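You operate a simulated robot arm through the tools that you are given. There is no shell and no other tool.

You run a simulated robot arm. Do the job below in one go: nothing can be reset, and whatever is moved stays where it is left.

Task
Check and sort the cup in the loop, turn the dial off and slide the blue and green clips in.
Fine: CLEAR goes on the green tray, HOLD on the purple tray.
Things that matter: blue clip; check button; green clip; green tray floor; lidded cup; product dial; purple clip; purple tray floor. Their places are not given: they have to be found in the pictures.

It is judged by the outcome, as a careful person would: the job done as asked, and still so three seconds after it is handed in. It fails if anything else is knocked over, pushed out of place, dropped, spilled or broken.

Robot
A 7-joint arm with a two-finger parallel gripper, fixed in place. Base frame: the origin is on the floor under the middle of its stand, x ahead of it, y to its left, z up. Units: mm, degrees, N and s.
It reaches about 1046 mm from its shoulder. Its first joint turns from -166.0 to 166.0 degrees. Payload 1.57 kg.
Tool frame: the origin (TCP) lies between the finger pads and is the grasp point; the fingertips stand 30 mm ahead of it; z points along the fingers, y is the line along which they close. The gripper opens to 80 mm. The fingers are 17 mm wide and 12 mm thick; the gripper's body (40 by 82 mm) begins 80 mm behind the TCP.
Orientation is that of the tool frame in the base frame, as a unit quaternion [x, y, z, w]. With the fingers straight down and closing along the base's y, the tool's x points along the base's -x, its y along +y and its z along -z.

Tools
- The arm moves only by the tool apply_moves. Its argument "motion" is a list of rows, each an object (a shift or turn left out is 0, a gripper value left out holds the last) with "turn": the turn, a rotation vector about the tool's x, y, z in degrees, a list of three; "slide": the shift along the tool's x, y, z in mm, a list of three; "gripper": the gripper command, from -1 (fully open) to 1 (shut), values between in proportion. In form: [{"turn": [wx, wy, wz], "slide": [x, y, z], "gripper": gripper}, ...]. A call has 1 to 20 rows; each row shifts and turns the commanded pose from where the row before left it, along the tool's axes as they then stand. Rows are played at 5 a second. More than 50 mm and 8.6 degrees between two rows, or a gripper value outside its range, and nothing of the call is played. A pose out of reach is approached as far as the arm can. The call stops where the force on the tool passes 50 N (or 10 N more than at its start, if that is more) or the arm is blocked; 0.2 s more then pass. Each finger travels about 153 mm/s and halts on what it meets, pressing with about 25 N; the grip force reading is that of the motor and also rises with nothing between the fingers. The clock runs only during rows and for 0.2 s after the last one: add rows that do not move to give the fingers time. The reply holds the time, the measured pose of the TCP, the force on the tool along the base axes, the opening and the grip force, in the units named above and with some noise, with the torque about the TCP (base axes, N m) and any sound that the robot's microphone picked up, and new pictures: "pictures" is both (left out), scene, wrist or none.
- Cameras (640 x 400 px; columns grow to the right, rows downward): "scene" is fixed at [402.4, 501.7, 1441.6]; the picture's right is [0.02, -1.00, 0.00], its down [-0.99, -0.02, -0.14] and it looks along [0.14, 0.00, -0.99] (base axes); focal length 336 px, centre (320, 200). "wrist" rides on the gripper at [72, -7, -122] in the tool frame; the picture's right is [0.09, 1.00, 0.00], its down [-0.84, 0.08, -0.54] and it looks along [-0.54, 0.05, 0.84] (tool axes); focal length 238 px, centre (320, 200).
- measure_at(camera, pixels): there is no depth. For up to 12 entries [column, row, z] of the newest picture of that camera ("zoom" is the newest enlarged one), the place [x, y] in the base frame at which the ray of that pixel passes the height z, good to about 2 mm. No time passes.
- enlarge(camera, box): a new picture of the part [left, top, right, bottom] of that camera's present view, enlarged. No time passes.
- close_job(): hands the job in; it is judged then, once.

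Open the gripper and draw the arm clear of the work before you hand the job in, unless the task says otherwise.

The tools are called by a JSON object that holds its "api" and its "payload". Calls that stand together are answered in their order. apply_moves: Moves the arm, as the interface text tells. Its arguments: {"type":"object","properties":{"motion":{"type":"array","items":{"type":"object","properties":{"turn":{"type":"array","items":{"type":"number"}},"slide":{"type":"array","items":{"type":"number"}},"gripper":{"type":"number"}}}},"pictures":{"type":"string","enum":["both","scene","wrist","none"]}},"required":["motion"]} The other tools are called the same way: measure_at (camera, pixels) gives the place at which the rays of pixels pass given heights; enlarge (camera, box) takes an enlarged picture of a part of a camera's view; close_job () hands the job in.

At the start:

```text
time_s: 0.0
tcp_pos: [374.8, 449.8, 1104.3]
orientation: [0.0, 1.0, 0.0, 0.0]
contact_force: [0.6, -0.6, 0.0]
wrist_torque: [0.03, -0.01, -0.05]
grip_width: 79.9
gripper_force: 0.0
```

scene: 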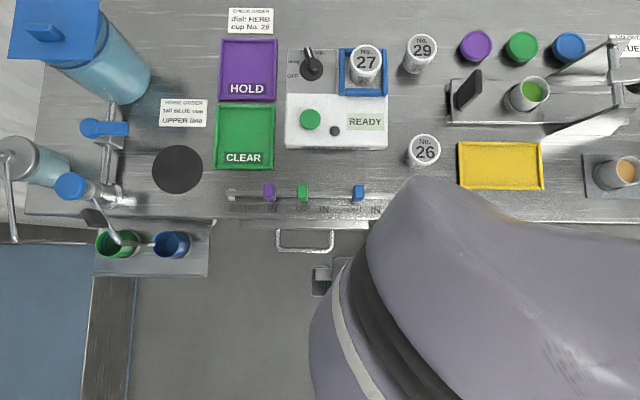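
wrist: 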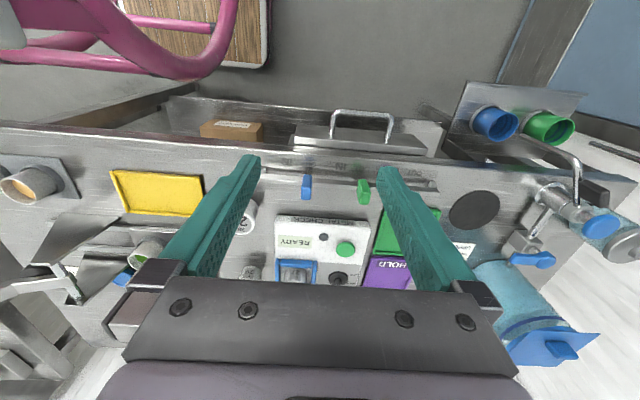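

The scene shows a check device around (337,120) with a blue loop holding cup 27, plus order cards, a dial and clips on a rail. I'll enlarge these areas to read them.

{"api": "enlarge", "payload": {"camera": "scene", "box": [210, 0, 450, 150]}}

{"api": "enlarge", "payload": {"camera": "scene", "box": [210, 130, 450, 280]}}

{"api": "enlarge", "payload": {"camera": "scene", "box": [150, 0, 290, 130]}}

{"api": "enlarge", "payload": {"camera": "wrist", "box": [220, 140, 480, 300]}}

```text
2.67 times, centred on (330, 75) of scene
```

zoom: 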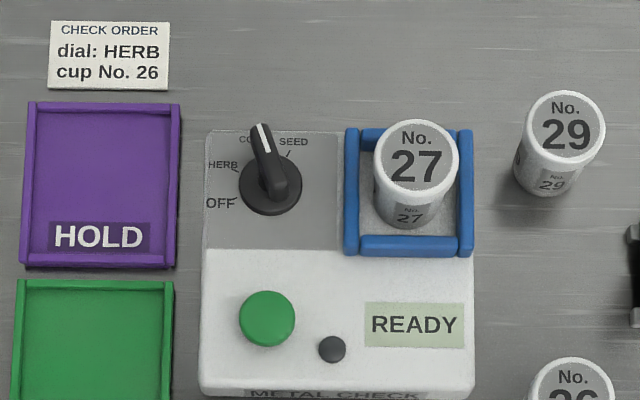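

```text
2.67 times, centred on (330, 205) of scene
```

zoom: 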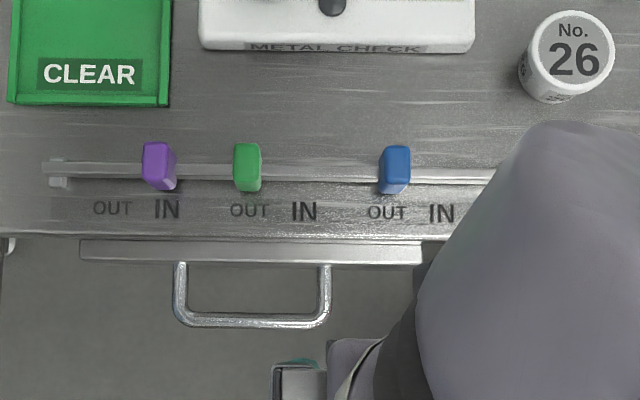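

```text
3.08 times, centred on (220, 65) of scene
```

zoom: 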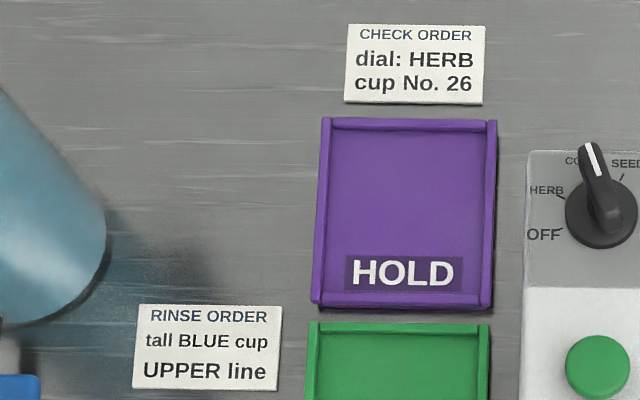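

```text
2.46 times, centred on (350, 220) of wrist
```

zoom: 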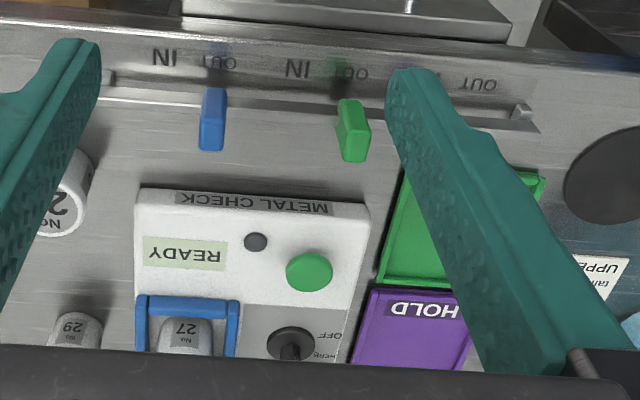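

The device reads READY with cup 27 in the loop, the dial points to CO…, the purple clip is at IN, and the blue and green clips are at OUT. I need the heights, so I'll triangulate shared features between the scene and wrist cameras.

{"api": "measure_at", "payload": {"camera": "scene", "pixels": [[310, 119, 700], [310, 119, 800], [310, 119, 900], [303, 192, 700], [303, 192, 800], [303, 192, 900], [358, 192, 700], [358, 192, 800], [358, 192, 900], [176, 168, 700], [176, 168, 800], [176, 168, 900]]}}

{"api": "measure_at", "payload": {"camera": "wrist", "pixels": [[345, 250, 700], [345, 250, 800], [345, 250, 900], [364, 191, 700], [364, 191, 800], [364, 191, 900], [306, 186, 700], [306, 186, 800], [306, 186, 900], [474, 210, 700], [474, 210, 800], [474, 210, 900]]}}

```text
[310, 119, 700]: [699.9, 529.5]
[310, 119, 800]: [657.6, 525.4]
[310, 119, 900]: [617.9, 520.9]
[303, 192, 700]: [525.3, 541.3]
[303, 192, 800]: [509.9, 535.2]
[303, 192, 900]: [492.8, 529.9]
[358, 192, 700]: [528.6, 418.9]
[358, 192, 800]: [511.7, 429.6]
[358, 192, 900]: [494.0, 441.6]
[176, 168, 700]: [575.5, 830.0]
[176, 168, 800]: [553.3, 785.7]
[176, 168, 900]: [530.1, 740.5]
```

```text
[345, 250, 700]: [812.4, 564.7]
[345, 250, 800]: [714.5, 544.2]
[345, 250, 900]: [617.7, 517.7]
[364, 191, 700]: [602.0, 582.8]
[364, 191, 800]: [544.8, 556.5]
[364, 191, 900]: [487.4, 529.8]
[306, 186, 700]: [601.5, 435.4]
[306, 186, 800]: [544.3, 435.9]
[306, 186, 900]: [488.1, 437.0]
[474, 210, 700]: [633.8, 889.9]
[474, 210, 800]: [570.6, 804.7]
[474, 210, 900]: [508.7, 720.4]
```

Triangulation puts the button top at z≈900, the clip tops at z≈887 and the table at z≈845. I'll move the arm higher over the work area for a closer wrist view.

{"api": "apply_moves", "payload": {"motion": [{"slide": [-30, 15, 0], "gripper": -1}, {"slide": [-30, 15, 10]}, {"slide": [-30, 15, 10]}, {"slide": [-20, 15, 10]}, {"slide": [0, 0, 0]}], "pictures": "both"}}

```text
time_s: 1.2
tcp_pos: [481.4, 508.5, 1073.6]
orientation: [0.0, 1.0, 0.0, 0.0]
contact_force: [-0.1, -0.1, 0.4]
wrist_torque: [0.05, -0.02, -0.04]
grip_width: 79.9
gripper_force: 0.2
```

scene: 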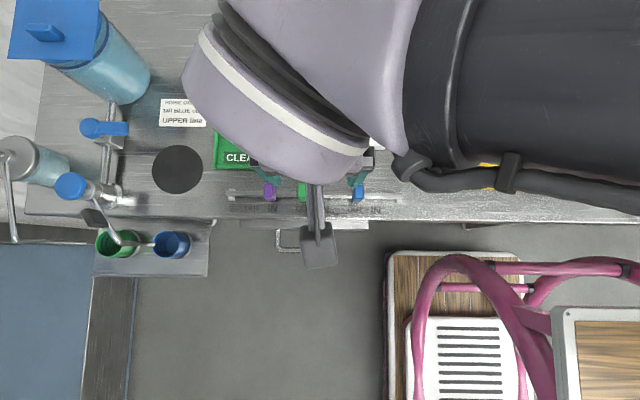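
wrist: 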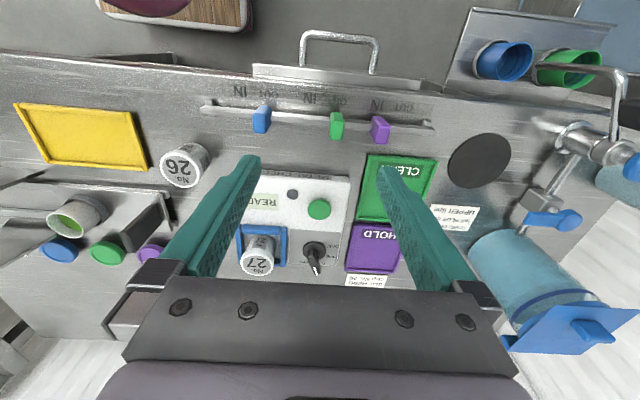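

The wrist camera now sees the device, dial, loop cup and clips around (240–440, 90–280). I'll enlarge it to read details and triangulate.

{"api": "enlarge", "payload": {"camera": "wrist", "box": [230, 150, 440, 290]}}

{"api": "enlarge", "payload": {"camera": "wrist", "box": [190, 70, 450, 230]}}

```text
2.86 times, centred on (335, 220) of wrist
```

zoom: 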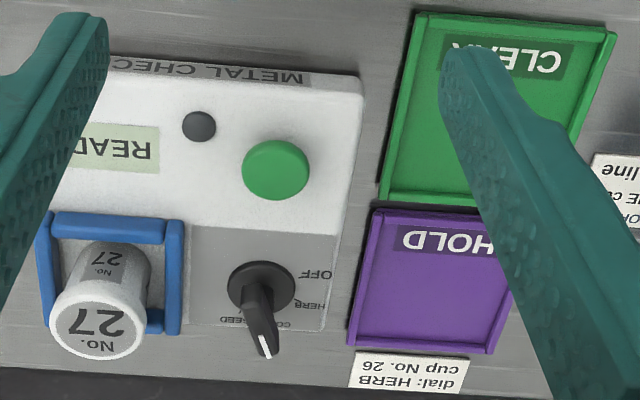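

```text
2.46 times, centred on (320, 150) of wrist
```

zoom: 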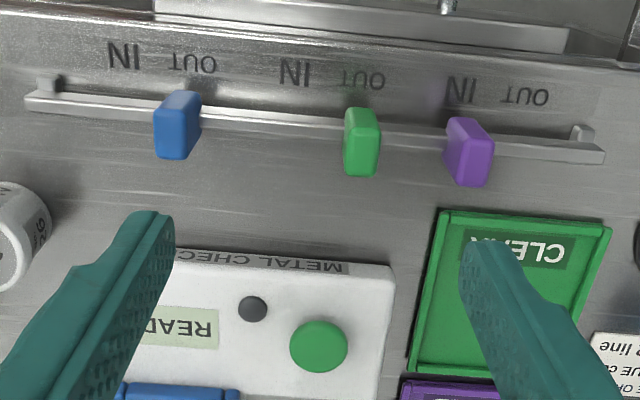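

I'll triangulate the cup lid, dial pointer, button, clips and trays using both cameras.

{"api": "measure_at", "payload": {"camera": "scene", "pixels": [[366, 57, 900], [366, 57, 950], [310.1, 119.2, 880], [310.1, 119.2, 900], [307.5, 47, 900], [307.5, 47, 950], [272.5, 105.5, 850], [272.5, 105.5, 870], [217.5, 105.5, 850], [217.5, 105.5, 870], [276, 101, 850], [276, 101, 870]]}}

{"api": "measure_at", "payload": {"camera": "wrist", "pixels": [[257, 261.3, 900], [257, 261.3, 950], [319.6, 208.8, 880], [319.6, 208.8, 900], [315, 272.5, 900], [315, 272.5, 950]]}}

```text
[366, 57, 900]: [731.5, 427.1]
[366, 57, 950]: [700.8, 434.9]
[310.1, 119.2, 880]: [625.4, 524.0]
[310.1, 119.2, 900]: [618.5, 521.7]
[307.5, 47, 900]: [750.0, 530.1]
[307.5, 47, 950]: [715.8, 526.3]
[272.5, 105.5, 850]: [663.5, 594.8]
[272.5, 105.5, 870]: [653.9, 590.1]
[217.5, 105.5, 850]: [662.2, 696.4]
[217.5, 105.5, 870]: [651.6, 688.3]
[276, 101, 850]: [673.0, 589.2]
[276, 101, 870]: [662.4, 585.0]
```

```text
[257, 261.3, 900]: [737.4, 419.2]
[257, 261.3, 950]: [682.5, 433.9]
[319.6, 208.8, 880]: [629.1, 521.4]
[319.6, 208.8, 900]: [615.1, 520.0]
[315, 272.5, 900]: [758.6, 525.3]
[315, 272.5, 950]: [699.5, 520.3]
```

The lid sits at about (724,427,912), the button at about (622,522,890) and the dial pointer tip at about (738,527,917). I'll move closer to refine these before touching anything.

{"api": "apply_moves", "payload": {"motion": [{"slide": [-30, 7, 20]}, {"slide": [-30, 7, 20]}, {"slide": [-20, 0, 30]}, {"slide": [0, 0, 0]}], "pictures": "both"}}

```text
time_s: 2.2
tcp_pos: [564.9, 524.9, 1003.2]
orientation: [0.0, 1.0, -0.001, 0.0]
contact_force: [0.2, 0.2, -0.5]
wrist_torque: [0.01, -0.01, -0.02]
grip_width: 79.9
gripper_force: 0.1
```

scene: 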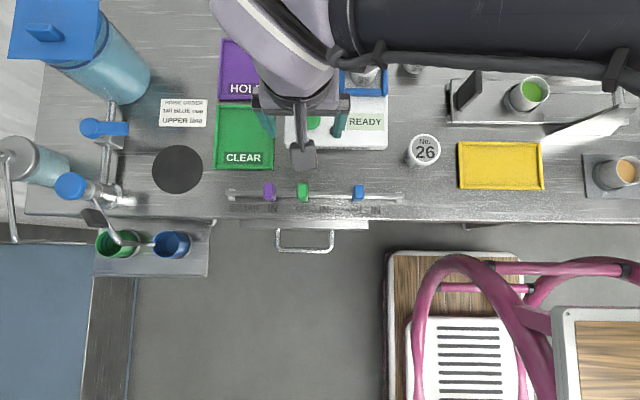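
wrist: 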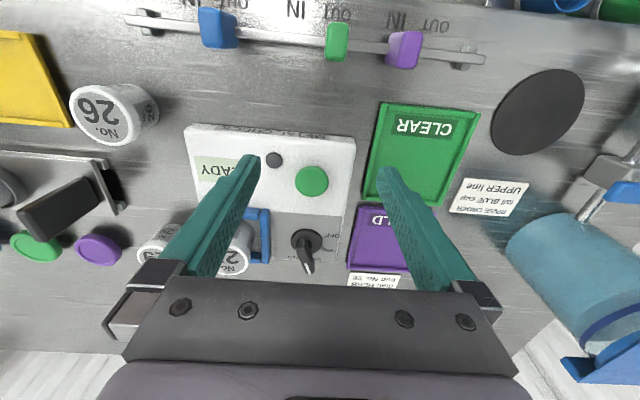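

The closer wrist view shows the button at about (312,181), the dial at (306,240) and the clips at the top. I'll enlarge it for accurate pixels.

{"api": "enlarge", "payload": {"camera": "wrist", "box": [240, 140, 384, 290]}}

{"api": "enlarge", "payload": {"camera": "wrist", "box": [120, 0, 500, 90]}}

{"api": "enlarge", "payload": {"camera": "scene", "box": [215, 165, 415, 235]}}

```text
2.67 times, centred on (312, 215) of wrist
```

zoom: 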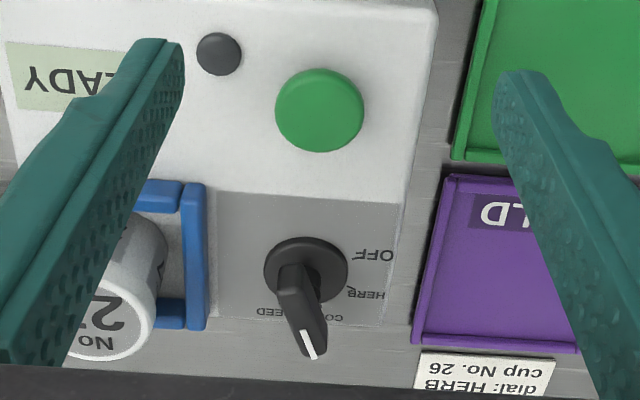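

```text
1.68 times, centred on (310, 45) of wrist
```

zoom: 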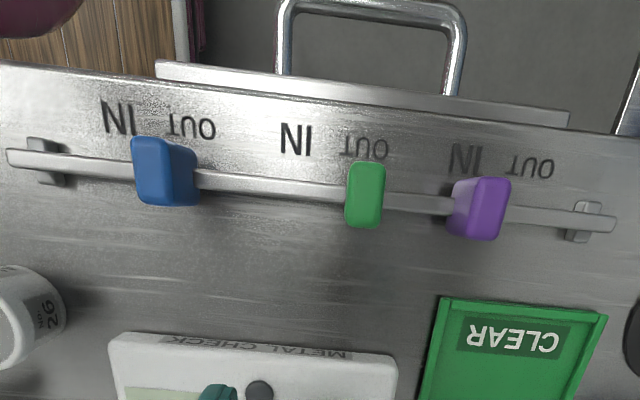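

```text
3.20 times, centred on (315, 200) of scene
```

zoom: 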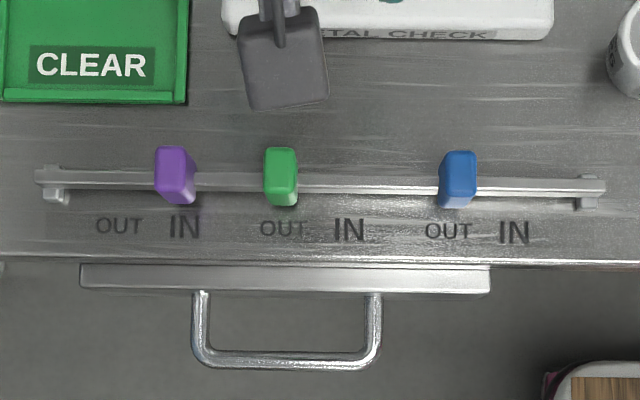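

I'll triangulate the clips, button and dial with these pixels: green clip far edge at scene (302.8,183.4) and wrist (336.1,61.6), button at wrist (312,182), dial pointer tip at wrist (311,263).

{"api": "measure_at", "payload": {"camera": "scene", "pixels": [[302.8, 183.4, 870], [302.8, 183.4, 890], [271, 183, 880], [358.5, 184.5, 880], [283, 207, 845], [303, 208, 845], [324, 208.5, 845], [355.3, 209, 845], [375.6, 209.5, 845], [252, 207, 845], [272.8, 207.5, 845]]}}

{"api": "measure_at", "payload": {"camera": "wrist", "pixels": [[336.1, 61.6, 870], [336.1, 61.6, 890], [337.3, 42, 880], [337.3, 23, 880], [312, 181, 880], [312, 181, 900], [308, 266, 900], [308, 266, 920], [306, 241.5, 880], [306, 241.5, 900]]}}

```text
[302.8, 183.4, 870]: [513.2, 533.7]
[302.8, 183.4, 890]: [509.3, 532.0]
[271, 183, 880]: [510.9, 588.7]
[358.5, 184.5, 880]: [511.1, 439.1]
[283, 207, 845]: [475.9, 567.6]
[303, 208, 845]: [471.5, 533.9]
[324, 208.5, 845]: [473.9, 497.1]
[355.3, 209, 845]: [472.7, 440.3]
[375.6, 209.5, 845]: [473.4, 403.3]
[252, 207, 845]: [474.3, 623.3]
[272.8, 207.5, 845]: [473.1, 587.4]
```

```text
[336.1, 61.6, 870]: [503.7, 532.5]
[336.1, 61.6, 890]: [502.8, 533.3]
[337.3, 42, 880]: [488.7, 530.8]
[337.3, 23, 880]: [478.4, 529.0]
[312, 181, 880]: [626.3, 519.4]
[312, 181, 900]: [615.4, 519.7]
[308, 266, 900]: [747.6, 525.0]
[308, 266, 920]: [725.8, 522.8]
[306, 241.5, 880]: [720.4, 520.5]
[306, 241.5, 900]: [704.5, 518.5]
```

The button centre is at about (622,521) with its top near z≈890. I'll close the fingers, move over it, and stop about 15 mm above it.

{"api": "apply_moves", "payload": {"motion": [{"slide": [-30, -3, 0], "gripper": 1}, {"slide": [-27, 0, 20]}, {"slide": [0, 0, 30]}, {"slide": [0, 0, 19]}, {"slide": [0, 0, 0]}], "pictures": "both"}}

```text
time_s: 3.4
tcp_pos: [621.4, 522.0, 937.1]
orientation: [-0.001, 1.0, 0.0, 0.0]
contact_force: [-0.1, 0.0, 0.3]
wrist_torque: [0.01, 0.03, 0.06]
grip_width: 0.0
gripper_force: 21.0
```

scene: 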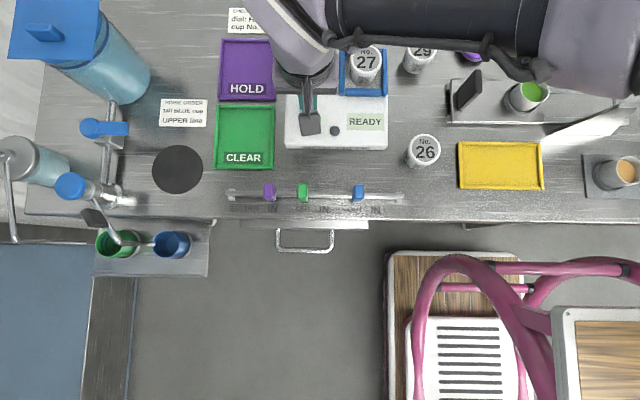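
wrist: 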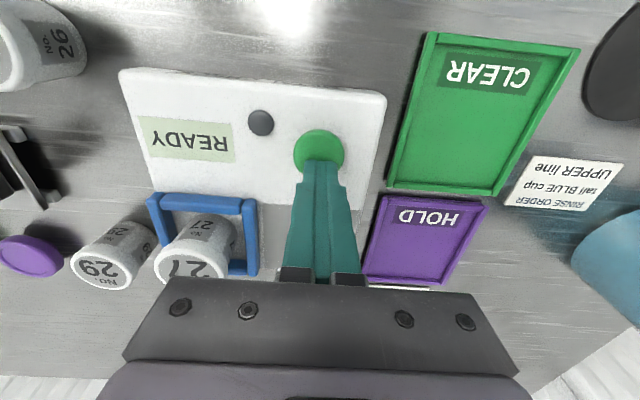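

The fingertips at (322,160) are just above the button at (319,151). I'll verify the button centre and then descend gradually.

{"api": "measure_at", "payload": {"camera": "wrist", "pixels": [[319, 151, 885], [319, 151, 890], [319, 151, 895], [319, 130, 890], [205, 248, 912], [205, 265, 912]]}}

{"api": "apply_moves", "payload": {"motion": [{"slide": [0, 0, 5]}, {"slide": [0, 0, 5]}, {"slide": [0, 0, 3]}, {"slide": [0, 0, 0]}], "pictures": "both"}}

```text
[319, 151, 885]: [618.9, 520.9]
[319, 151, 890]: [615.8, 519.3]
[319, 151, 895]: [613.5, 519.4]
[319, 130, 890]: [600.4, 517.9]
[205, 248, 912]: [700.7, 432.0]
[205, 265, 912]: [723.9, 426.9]
```

```text
time_s: 4.4
tcp_pos: [623.1, 521.1, 925.5]
orientation: [0.0, 1.0, 0.002, 0.003]
contact_force: [1.3, -3.7, 47.9]
wrist_torque: [-0.19, 0.33, -0.06]
grip_width: 0.0
gripper_force: 21.6
heard: click
```

scene: 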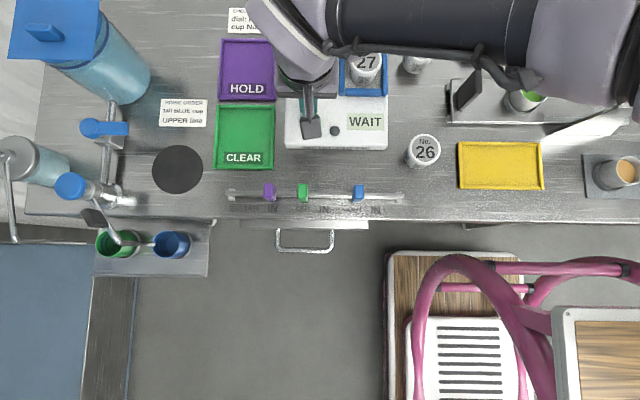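
wrist: 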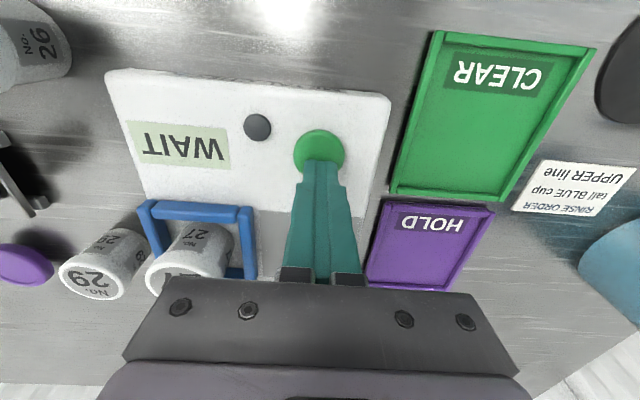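

A click was heard and the display now says WAIT. I'll lift off the button and wait for the result.

{"api": "apply_moves", "payload": {"motion": [{"slide": [0, 0, -10]}, {"slide": [0, 0, -20]}, {"slide": [0, 0, -20]}, {"slide": [0, 0, 0]}, {"slide": [0, 0, 0]}, {"slide": [0, 0, 0]}, {"slide": [0, 0, 0]}, {"slide": [0, 0, 0]}, {"slide": [0, 0, 0]}, {"slide": [0, 0, 0]}], "pictures": "both"}}

```text
time_s: 6.6
tcp_pos: [620.4, 519.9, 973.8]
orientation: [0.0, 1.0, 0.001, 0.0]
contact_force: [-0.1, 0.4, -1.1]
wrist_torque: [-0.02, 0.0, 0.02]
grip_width: 0.0
gripper_force: 21.3
```

scene: 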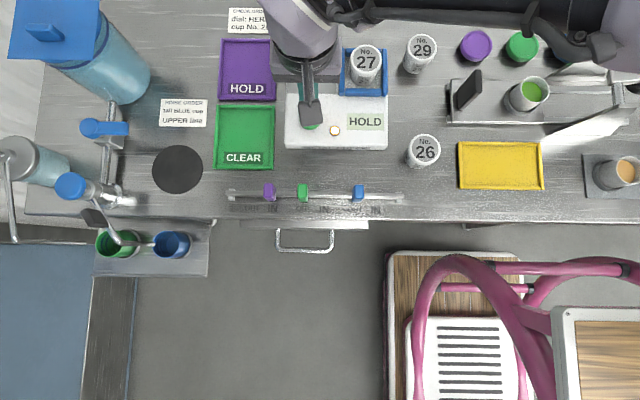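
wrist: 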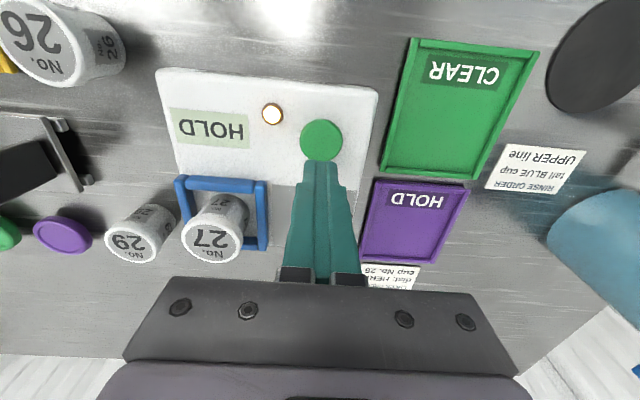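

The result is HOLD with an amber lamp, so cup 27 goes on the purple tray. I'll enlarge the wrist view to triangulate the cup and the loop frame around it.

{"api": "enlarge", "payload": {"camera": "wrist", "box": [150, 80, 310, 280]}}

{"api": "enlarge", "payload": {"camera": "scene", "box": [280, 30, 440, 160]}}

```text
2.00 times, centred on (230, 180) of wrist
```

zoom: 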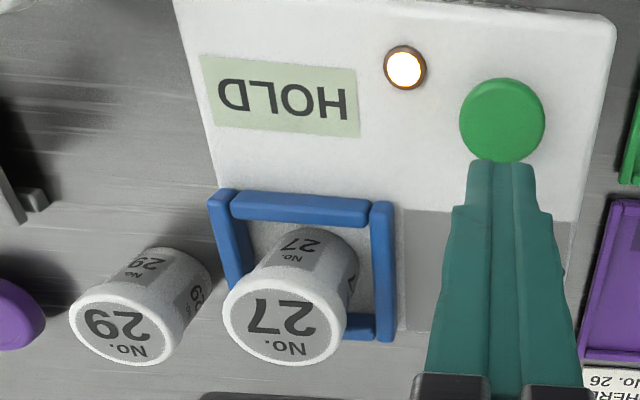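

```text
3.08 times, centred on (360, 95) of scene
```

zoom: 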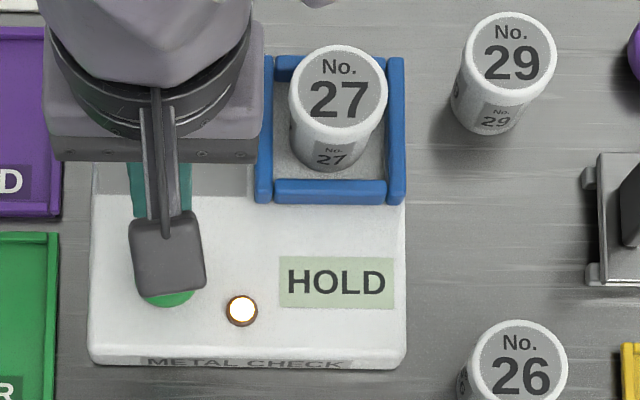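

I'll triangulate lid 27 at scene (365.9,58) and wrist (212,235.5), the loop's front bar at scene (361,91.8) and wrist (219,183.5), and the purple tray corners.

{"api": "measure_at", "payload": {"camera": "scene", "pixels": [[365.9, 58, 900], [365.9, 58, 920], [365.9, 58, 940], [361, 91.8, 860], [361, 91.8, 880], [361, 91.8, 900], [221.5, 40, 850], [275.5, 40, 850], [220, 100, 850], [274, 99.5, 850], [385, 91.8, 880], [342, 91.8, 880]]}}

{"api": "measure_at", "payload": {"camera": "wrist", "pixels": [[212, 235.5, 900], [212, 235.5, 920], [212, 235.5, 940], [219, 183.5, 860], [219, 183.5, 880], [219, 183.5, 900], [181, 235, 912], [243, 235, 912], [212, 207.5, 912], [212, 263, 912]]}}

```text
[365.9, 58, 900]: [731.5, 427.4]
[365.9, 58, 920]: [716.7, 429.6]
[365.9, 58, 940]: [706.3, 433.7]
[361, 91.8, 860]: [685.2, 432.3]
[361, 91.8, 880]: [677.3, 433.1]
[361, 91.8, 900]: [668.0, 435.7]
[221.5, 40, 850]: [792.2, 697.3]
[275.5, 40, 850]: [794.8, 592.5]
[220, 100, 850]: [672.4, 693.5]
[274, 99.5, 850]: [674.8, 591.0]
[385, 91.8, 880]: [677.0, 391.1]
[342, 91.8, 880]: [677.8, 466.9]
```

```text
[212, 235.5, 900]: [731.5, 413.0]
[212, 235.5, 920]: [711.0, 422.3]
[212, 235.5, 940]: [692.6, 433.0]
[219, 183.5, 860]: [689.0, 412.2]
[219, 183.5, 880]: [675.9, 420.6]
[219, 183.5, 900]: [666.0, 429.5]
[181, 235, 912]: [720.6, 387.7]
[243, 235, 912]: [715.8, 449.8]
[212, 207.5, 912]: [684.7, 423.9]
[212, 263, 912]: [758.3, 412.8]
```

The rays from the two cameras disagree by a few mm. I'll hover above cup 27 with open fingers and check alignment directly in the pictures.

{"api": "apply_moves", "payload": {"motion": [{"slide": [0, 0, -40], "gripper": -1}, {"slide": [-30, -30, 0]}, {"slide": [-30, -30, 0]}, {"slide": [-38, -32, 0]}, {"slide": [0, 0, 0]}, {"slide": [0, 0, 0]}], "pictures": "both"}}

```text
time_s: 8.0
tcp_pos: [714.8, 427.8, 1011.4]
orientation: [0.0, 1.0, 0.0, 0.0]
contact_force: [-0.3, 0.8, -0.8]
wrist_torque: [0.02, 0.01, -0.01]
grip_width: 80.1
gripper_force: 0.0
```

scene: 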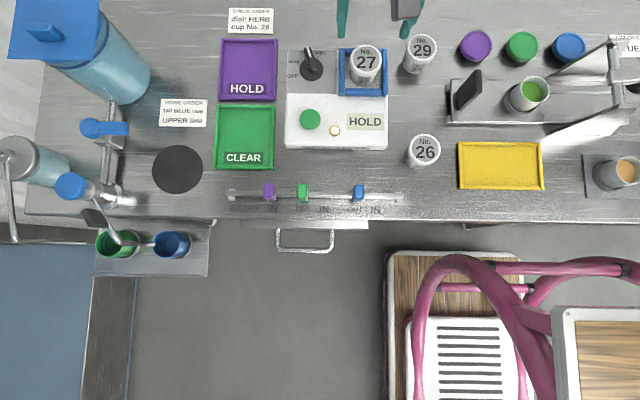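
wrist: 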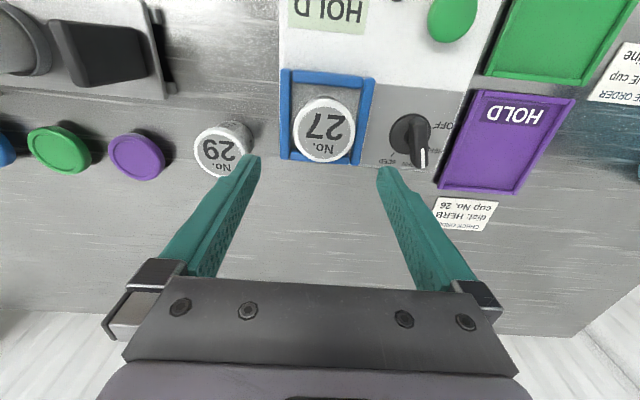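

The arm is now clear of the scene view, and the wrist camera sees cup 27 almost from above at (325,130). I'll enlarge both views.

{"api": "enlarge", "payload": {"camera": "wrist", "box": [240, 50, 480, 200]}}

{"api": "enlarge", "payload": {"camera": "scene", "box": [280, 30, 408, 110]}}

```text
2.67 times, centred on (360, 125) of wrist
```

zoom: 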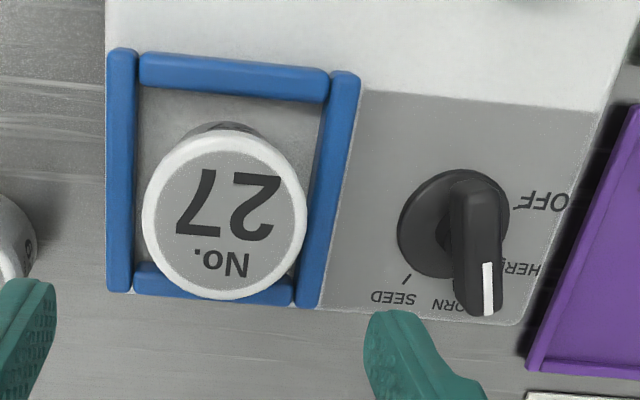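

```text
5.00 times, centred on (344, 70) of scene
```

zoom: 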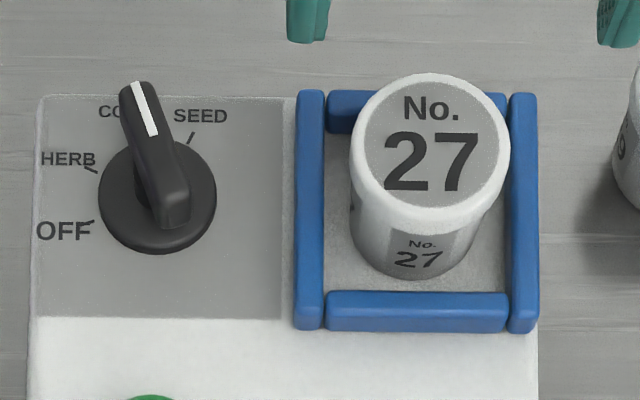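

I'll check the calibration by measuring the fingertips in the scene picture (known position), and the lid and loop edges from both views.

{"api": "measure_at", "payload": {"camera": "scene", "pixels": [[341.7, 38.6, 981.4], [403.4, 39.4, 981.4], [366, 58, 930], [366, 58, 940], [364, 88.2, 875], [364, 88.2, 885], [341.8, 70, 880], [384.8, 70, 880], [318, 79, 885], [310.2, 47.5, 917]]}}

{"api": "measure_at", "payload": {"camera": "wrist", "pixels": [[324, 131, 930], [324, 131, 940], [328.3, 70.5, 875], [328.3, 70.5, 885], [285, 112, 880], [368, 115, 880], [410, 133, 885], [423, 164, 917]]}}

```text
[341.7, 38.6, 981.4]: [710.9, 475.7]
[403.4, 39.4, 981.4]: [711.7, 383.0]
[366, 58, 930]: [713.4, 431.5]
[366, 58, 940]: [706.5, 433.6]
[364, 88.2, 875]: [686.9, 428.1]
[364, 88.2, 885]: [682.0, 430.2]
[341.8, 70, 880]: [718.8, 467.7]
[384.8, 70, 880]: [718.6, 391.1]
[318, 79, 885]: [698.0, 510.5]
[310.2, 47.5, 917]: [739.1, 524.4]
```

```text
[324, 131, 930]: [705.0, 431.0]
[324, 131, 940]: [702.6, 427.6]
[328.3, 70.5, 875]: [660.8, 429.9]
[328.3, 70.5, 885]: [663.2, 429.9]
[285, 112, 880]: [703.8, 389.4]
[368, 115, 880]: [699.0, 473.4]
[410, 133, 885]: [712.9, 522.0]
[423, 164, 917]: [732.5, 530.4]
```

Combining the readings, the cup axis is at about (708,430), the lid near z≈933 and the loop bars well below it. I'll align and descend partway, then check both views.

{"api": "apply_moves", "payload": {"motion": [{"slide": [7, 2, 0]}, {"slide": [0, 0, 15]}, {"slide": [0, 0, 15]}, {"slide": [0, 0, 10]}, {"slide": [0, 0, 0]}, {"slide": [0, 0, 0]}], "pictures": "both"}}

{"api": "enlarge", "payload": {"camera": "scene", "box": [280, 30, 440, 130]}}

{"api": "enlarge", "payload": {"camera": "wrist", "box": [220, 60, 420, 220]}}

```text
time_s: 9.4
tcp_pos: [711.5, 430.2, 972.3]
orientation: [0.0, 1.0, 0.0, -0.001]
contact_force: [0.6, -0.9, 0.7]
wrist_torque: [0.0, 0.01, -0.02]
grip_width: 80.0
gripper_force: 0.0
```

scene: 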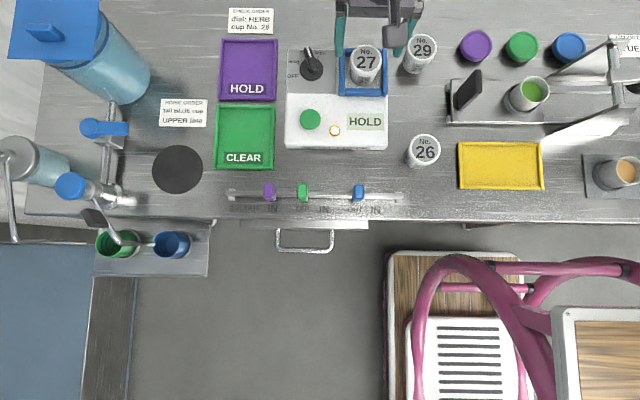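
wrist: 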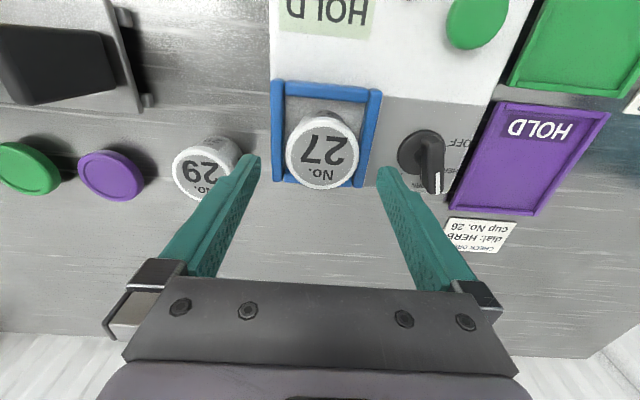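

```text
4.00 times, centred on (360, 80) of scene
```

zoom: 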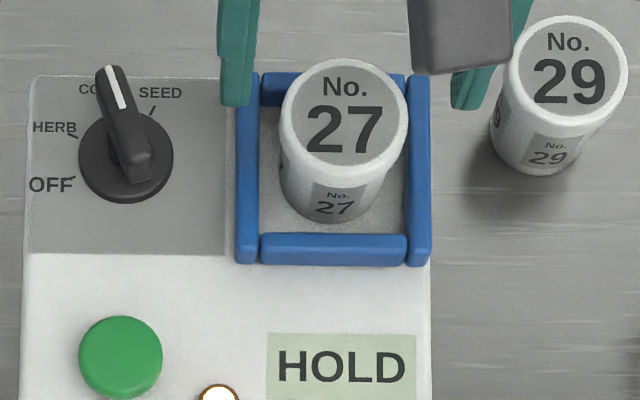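

```text
2.50 times, centred on (320, 140) of wrist
```

zoom: 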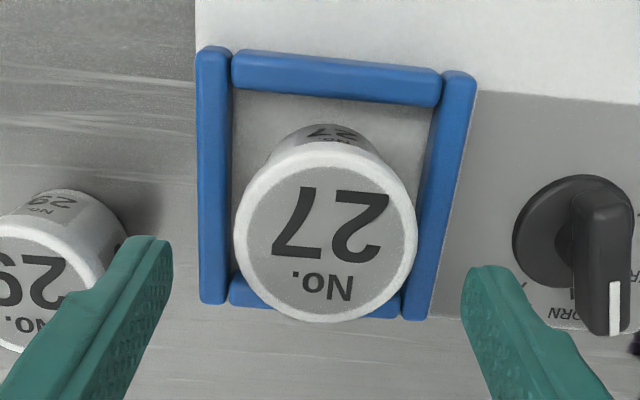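

The fingers straddle the cup, but it sits about 2.5 mm to +y and 4–5 mm to −x of the finger centre. I'll correct that and descend to grip height, with the fingertips still above the loop bars.

{"api": "apply_moves", "payload": {"motion": [{"slide": [4.5, 2.2, 0]}, {"slide": [0, 0, 12]}, {"slide": [0, 0, 12]}, {"slide": [0, 0, 10]}, {"slide": [0, 0, 0]}, {"slide": [0, 0, 0]}], "pictures": "both"}}

{"api": "enlarge", "payload": {"camera": "scene", "box": [300, 30, 428, 110]}}

{"api": "enlarge", "payload": {"camera": "wrist", "box": [220, 60, 420, 220]}}

```text
time_s: 10.8
tcp_pos: [707.8, 432.3, 937.7]
orientation: [0.0, 1.0, 0.0, 0.0]
contact_force: [0.5, 0.5, -0.3]
wrist_torque: [-0.01, 0.01, 0.0]
grip_width: 80.1
gripper_force: 0.0
```

scene: 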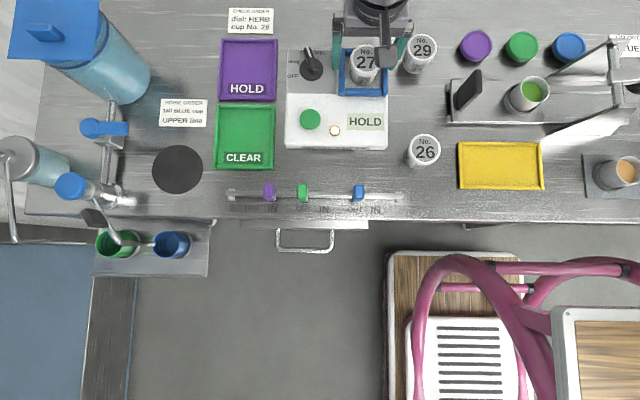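
wrist: 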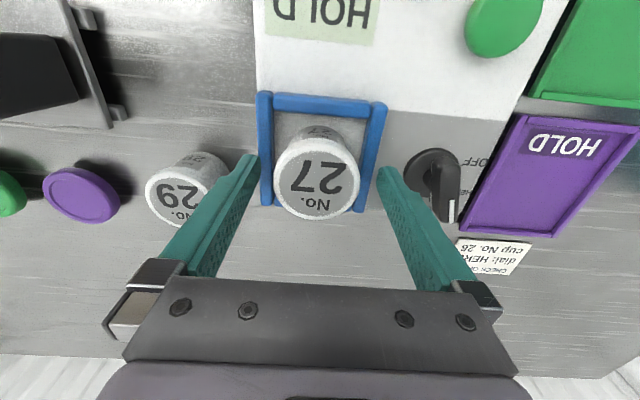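

```text
5.00 times, centred on (364, 70) of scene
```

zoom: 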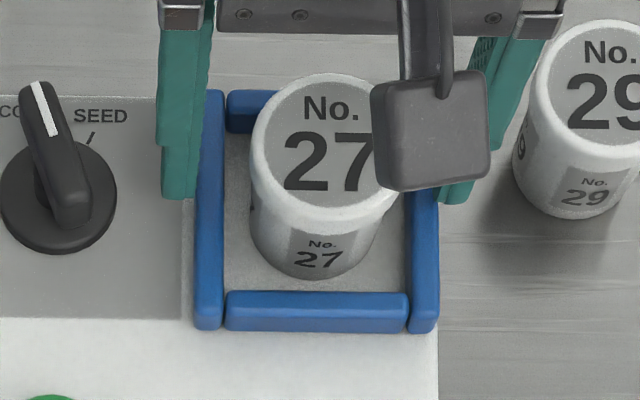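

```text
2.50 times, centred on (320, 140) of wrist
```

zoom: 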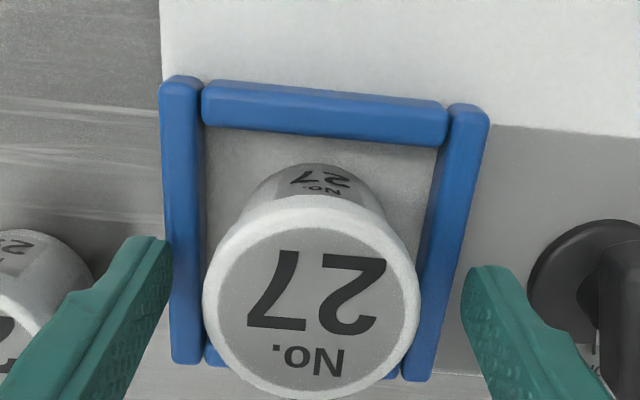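

The fingers are centred on the cup in both axes, with the tips at z≈907 and no contact. I'll lower 5 mm more and close on the cup.

{"api": "apply_moves", "payload": {"motion": [{"slide": [0, 0, 5]}, {"slide": [0, 0, 0], "gripper": -0.2}, {"slide": [0, 0, 0], "gripper": 0.3}, {"slide": [0, 0, 0], "gripper": 1}, {"slide": [0, 0, 0]}, {"slide": [0, 0, 0]}], "pictures": "both"}}

{"api": "enlarge", "payload": {"camera": "scene", "box": [300, 30, 428, 110]}}

```text
time_s: 12.2
tcp_pos: [706.4, 433.6, 934.5]
orientation: [-0.001, 1.0, 0.0, 0.0]
contact_force: [1.9, 0.0, 10.1]
wrist_torque: [-0.35, -0.06, 0.02]
grip_width: 51.1
gripper_force: 25.0
```

scene: 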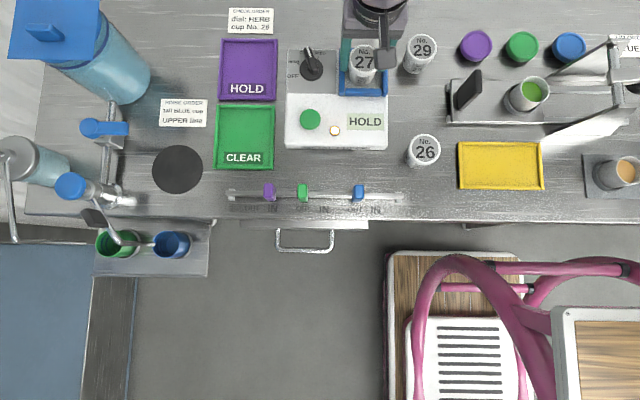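
wrist: 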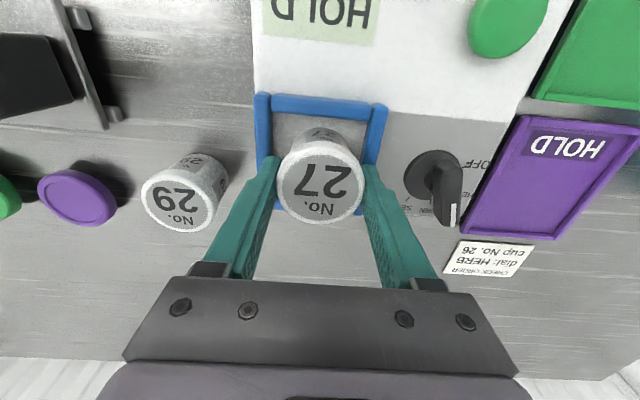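

```text
5.00 times, centred on (364, 70) of scene
```

zoom: 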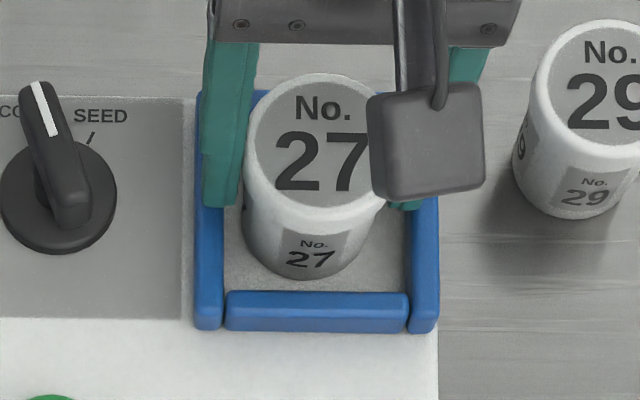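

The grip holds at 51.1 mm, and a 10 N upward reading suggests a fingertip is resting lightly on the right loop bar. I'll lift straight up in small steps and check.

{"api": "apply_moves", "payload": {"motion": [{"slide": [0, 0, -4]}, {"slide": [0, 0, -6]}, {"slide": [0, 0, -10]}, {"slide": [0, 0, 0]}, {"slide": [0, 0, 0]}], "pictures": "both"}}

{"api": "enlarge", "payload": {"camera": "scene", "box": [300, 30, 428, 110]}}

```text
time_s: 13.4
tcp_pos: [706.4, 433.9, 952.3]
orientation: [-0.001, 1.0, 0.0, 0.0]
contact_force: [-0.5, -0.4, 0.9]
wrist_torque: [0.05, 0.01, 0.02]
grip_width: 50.7
gripper_force: 25.4
```

scene: 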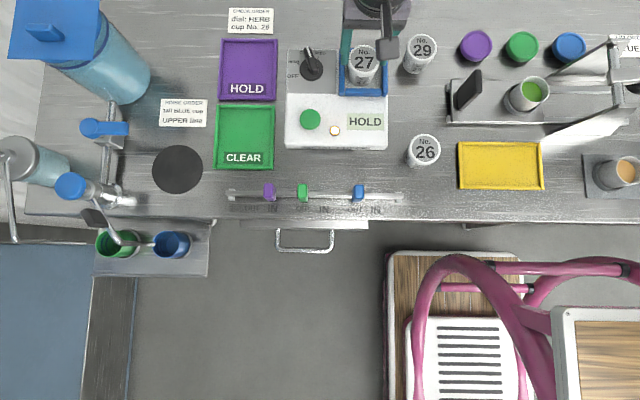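
wrist: 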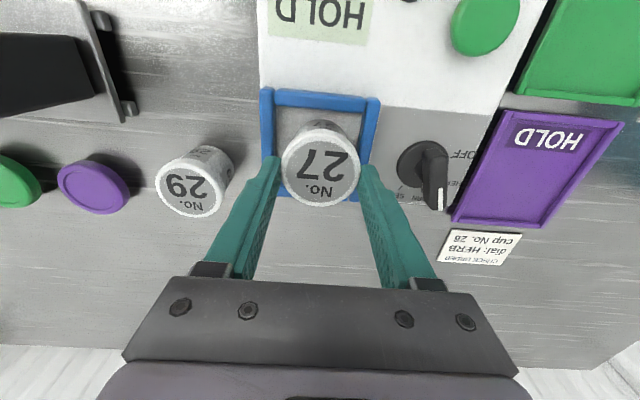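

```text
5.00 times, centred on (364, 70) of scene
```

zoom: 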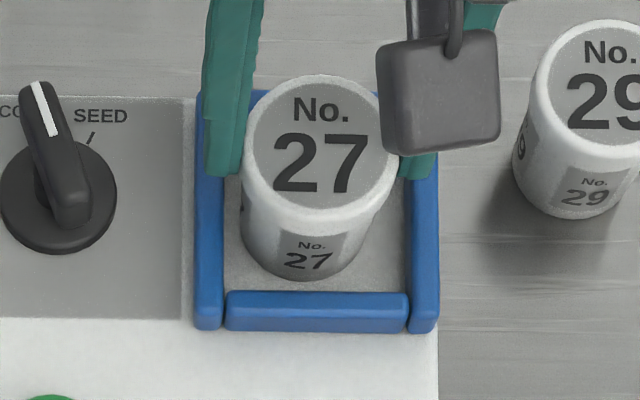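

The cup did not rise: its lid is still at the same scene pixels while the fingers moved up about 18 mm. I'll look closely at the contact before trying again.

{"api": "enlarge", "payload": {"camera": "wrist", "box": [240, 80, 400, 240]}}

{"api": "enlarge", "payload": {"camera": "scene", "box": [330, 35, 394, 100]}}

```text
2.50 times, centred on (320, 160) of wrist
```

zoom: 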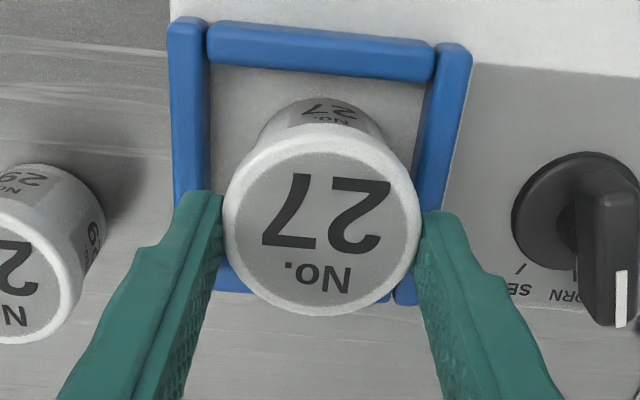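

```text
6.15 times, centred on (362, 68) of scene
```

zoom: 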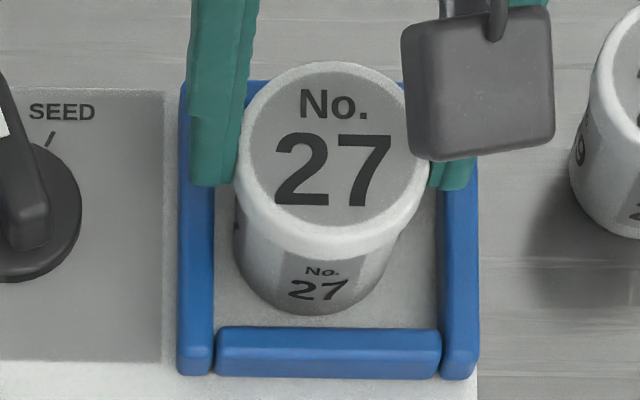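

The fingers only caught the cup past its centre line: the pad's near edge sits at the lid's widest row (~222 in the zoom), so the cup axis is about 6 mm closer in x. I'll open, shift −x by 6.5 mm, and re-check.

{"api": "apply_moves", "payload": {"motion": [{"gripper": -1}, {"slide": [0, 0, 0]}, {"slide": [6.5, 0, 0]}, {"slide": [0, 0, 0]}, {"slide": [0, 0, 0]}], "pictures": "both"}}

{"api": "enlarge", "payload": {"camera": "wrist", "box": [240, 80, 400, 240]}}

{"api": "enlarge", "payload": {"camera": "scene", "box": [300, 30, 428, 110]}}

```text
time_s: 14.6
tcp_pos: [701.0, 434.0, 954.0]
orientation: [0.0, 1.0, 0.0, 0.0]
contact_force: [0.8, 0.9, -0.3]
wrist_torque: [0.02, -0.01, 0.03]
grip_width: 80.1
gripper_force: 0.0
```

scene: 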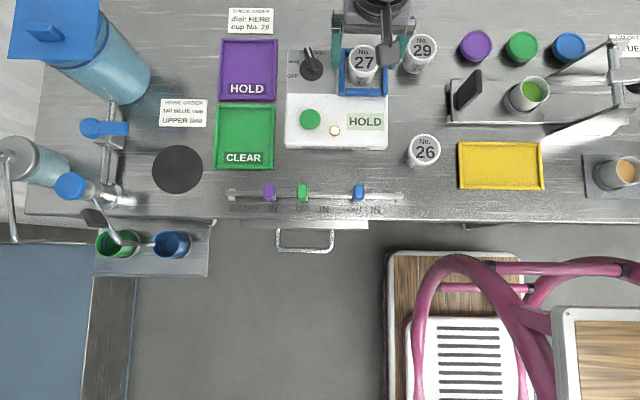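
wrist: 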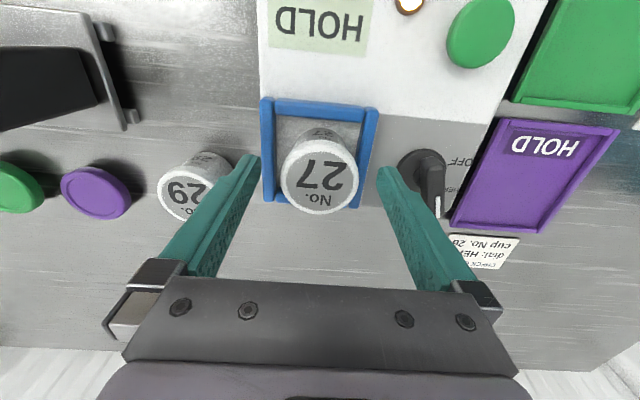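

```text
2.50 times, centred on (320, 160) of wrist
```

zoom: 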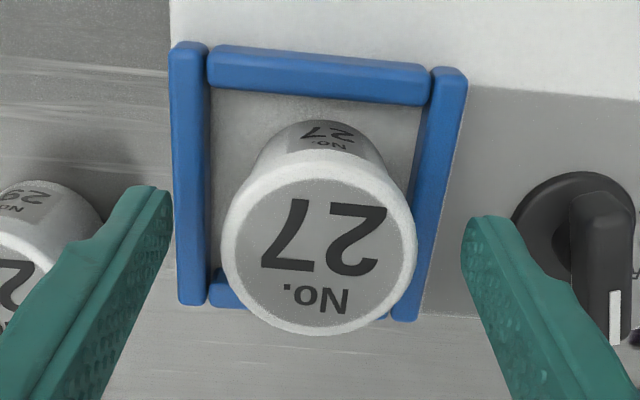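

```text
5.00 times, centred on (364, 70) of scene
```

zoom: 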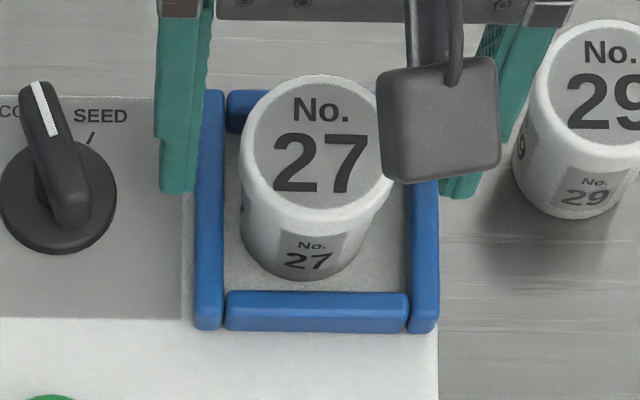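

The cup is now centred at about (701,434), right at the TCP. I'll descend to tip height ≈907, just above the loop bars, then close firmly.

{"api": "apply_moves", "payload": {"motion": [{"slide": [0, 0, 8]}, {"slide": [0, 0, 7.5]}, {"slide": [0, 0, 0]}, {"slide": [0, 0, 0]}, {"gripper": -0.2}, {"gripper": 1}, {"slide": [0, 0, 0]}, {"slide": [0, 0, 0]}, {"slide": [0, 0, 0]}], "pictures": "both"}}

{"api": "enlarge", "payload": {"camera": "wrist", "box": [240, 80, 400, 240]}}

```text
time_s: 16.6
tcp_pos: [702.1, 433.2, 936.5]
orientation: [-0.001, 1.0, 0.0, 0.0]
contact_force: [0.7, 0.7, 0.3]
wrist_torque: [-0.01, -0.04, 0.01]
grip_width: 50.7
gripper_force: 25.0
```

scene: 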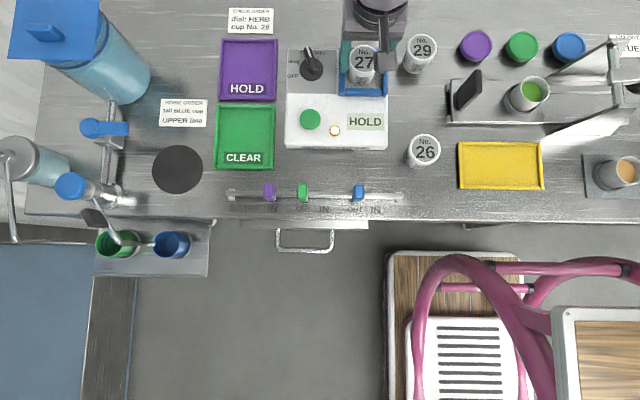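
wrist: 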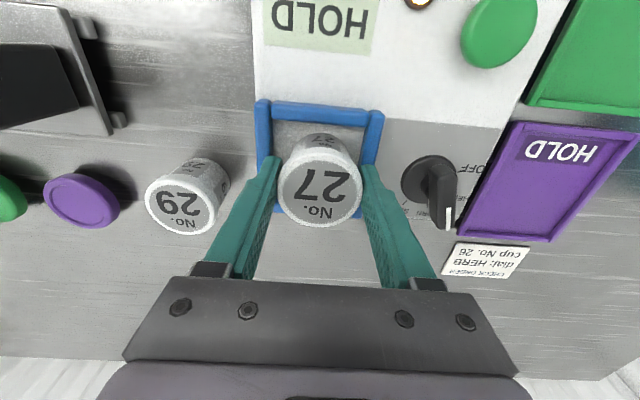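

```text
2.50 times, centred on (320, 160) of wrist
```

zoom: 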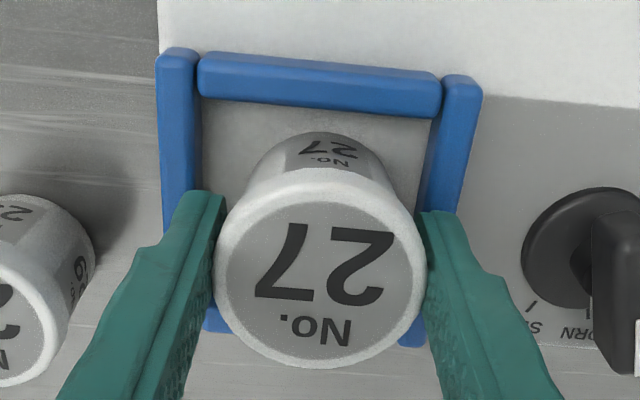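

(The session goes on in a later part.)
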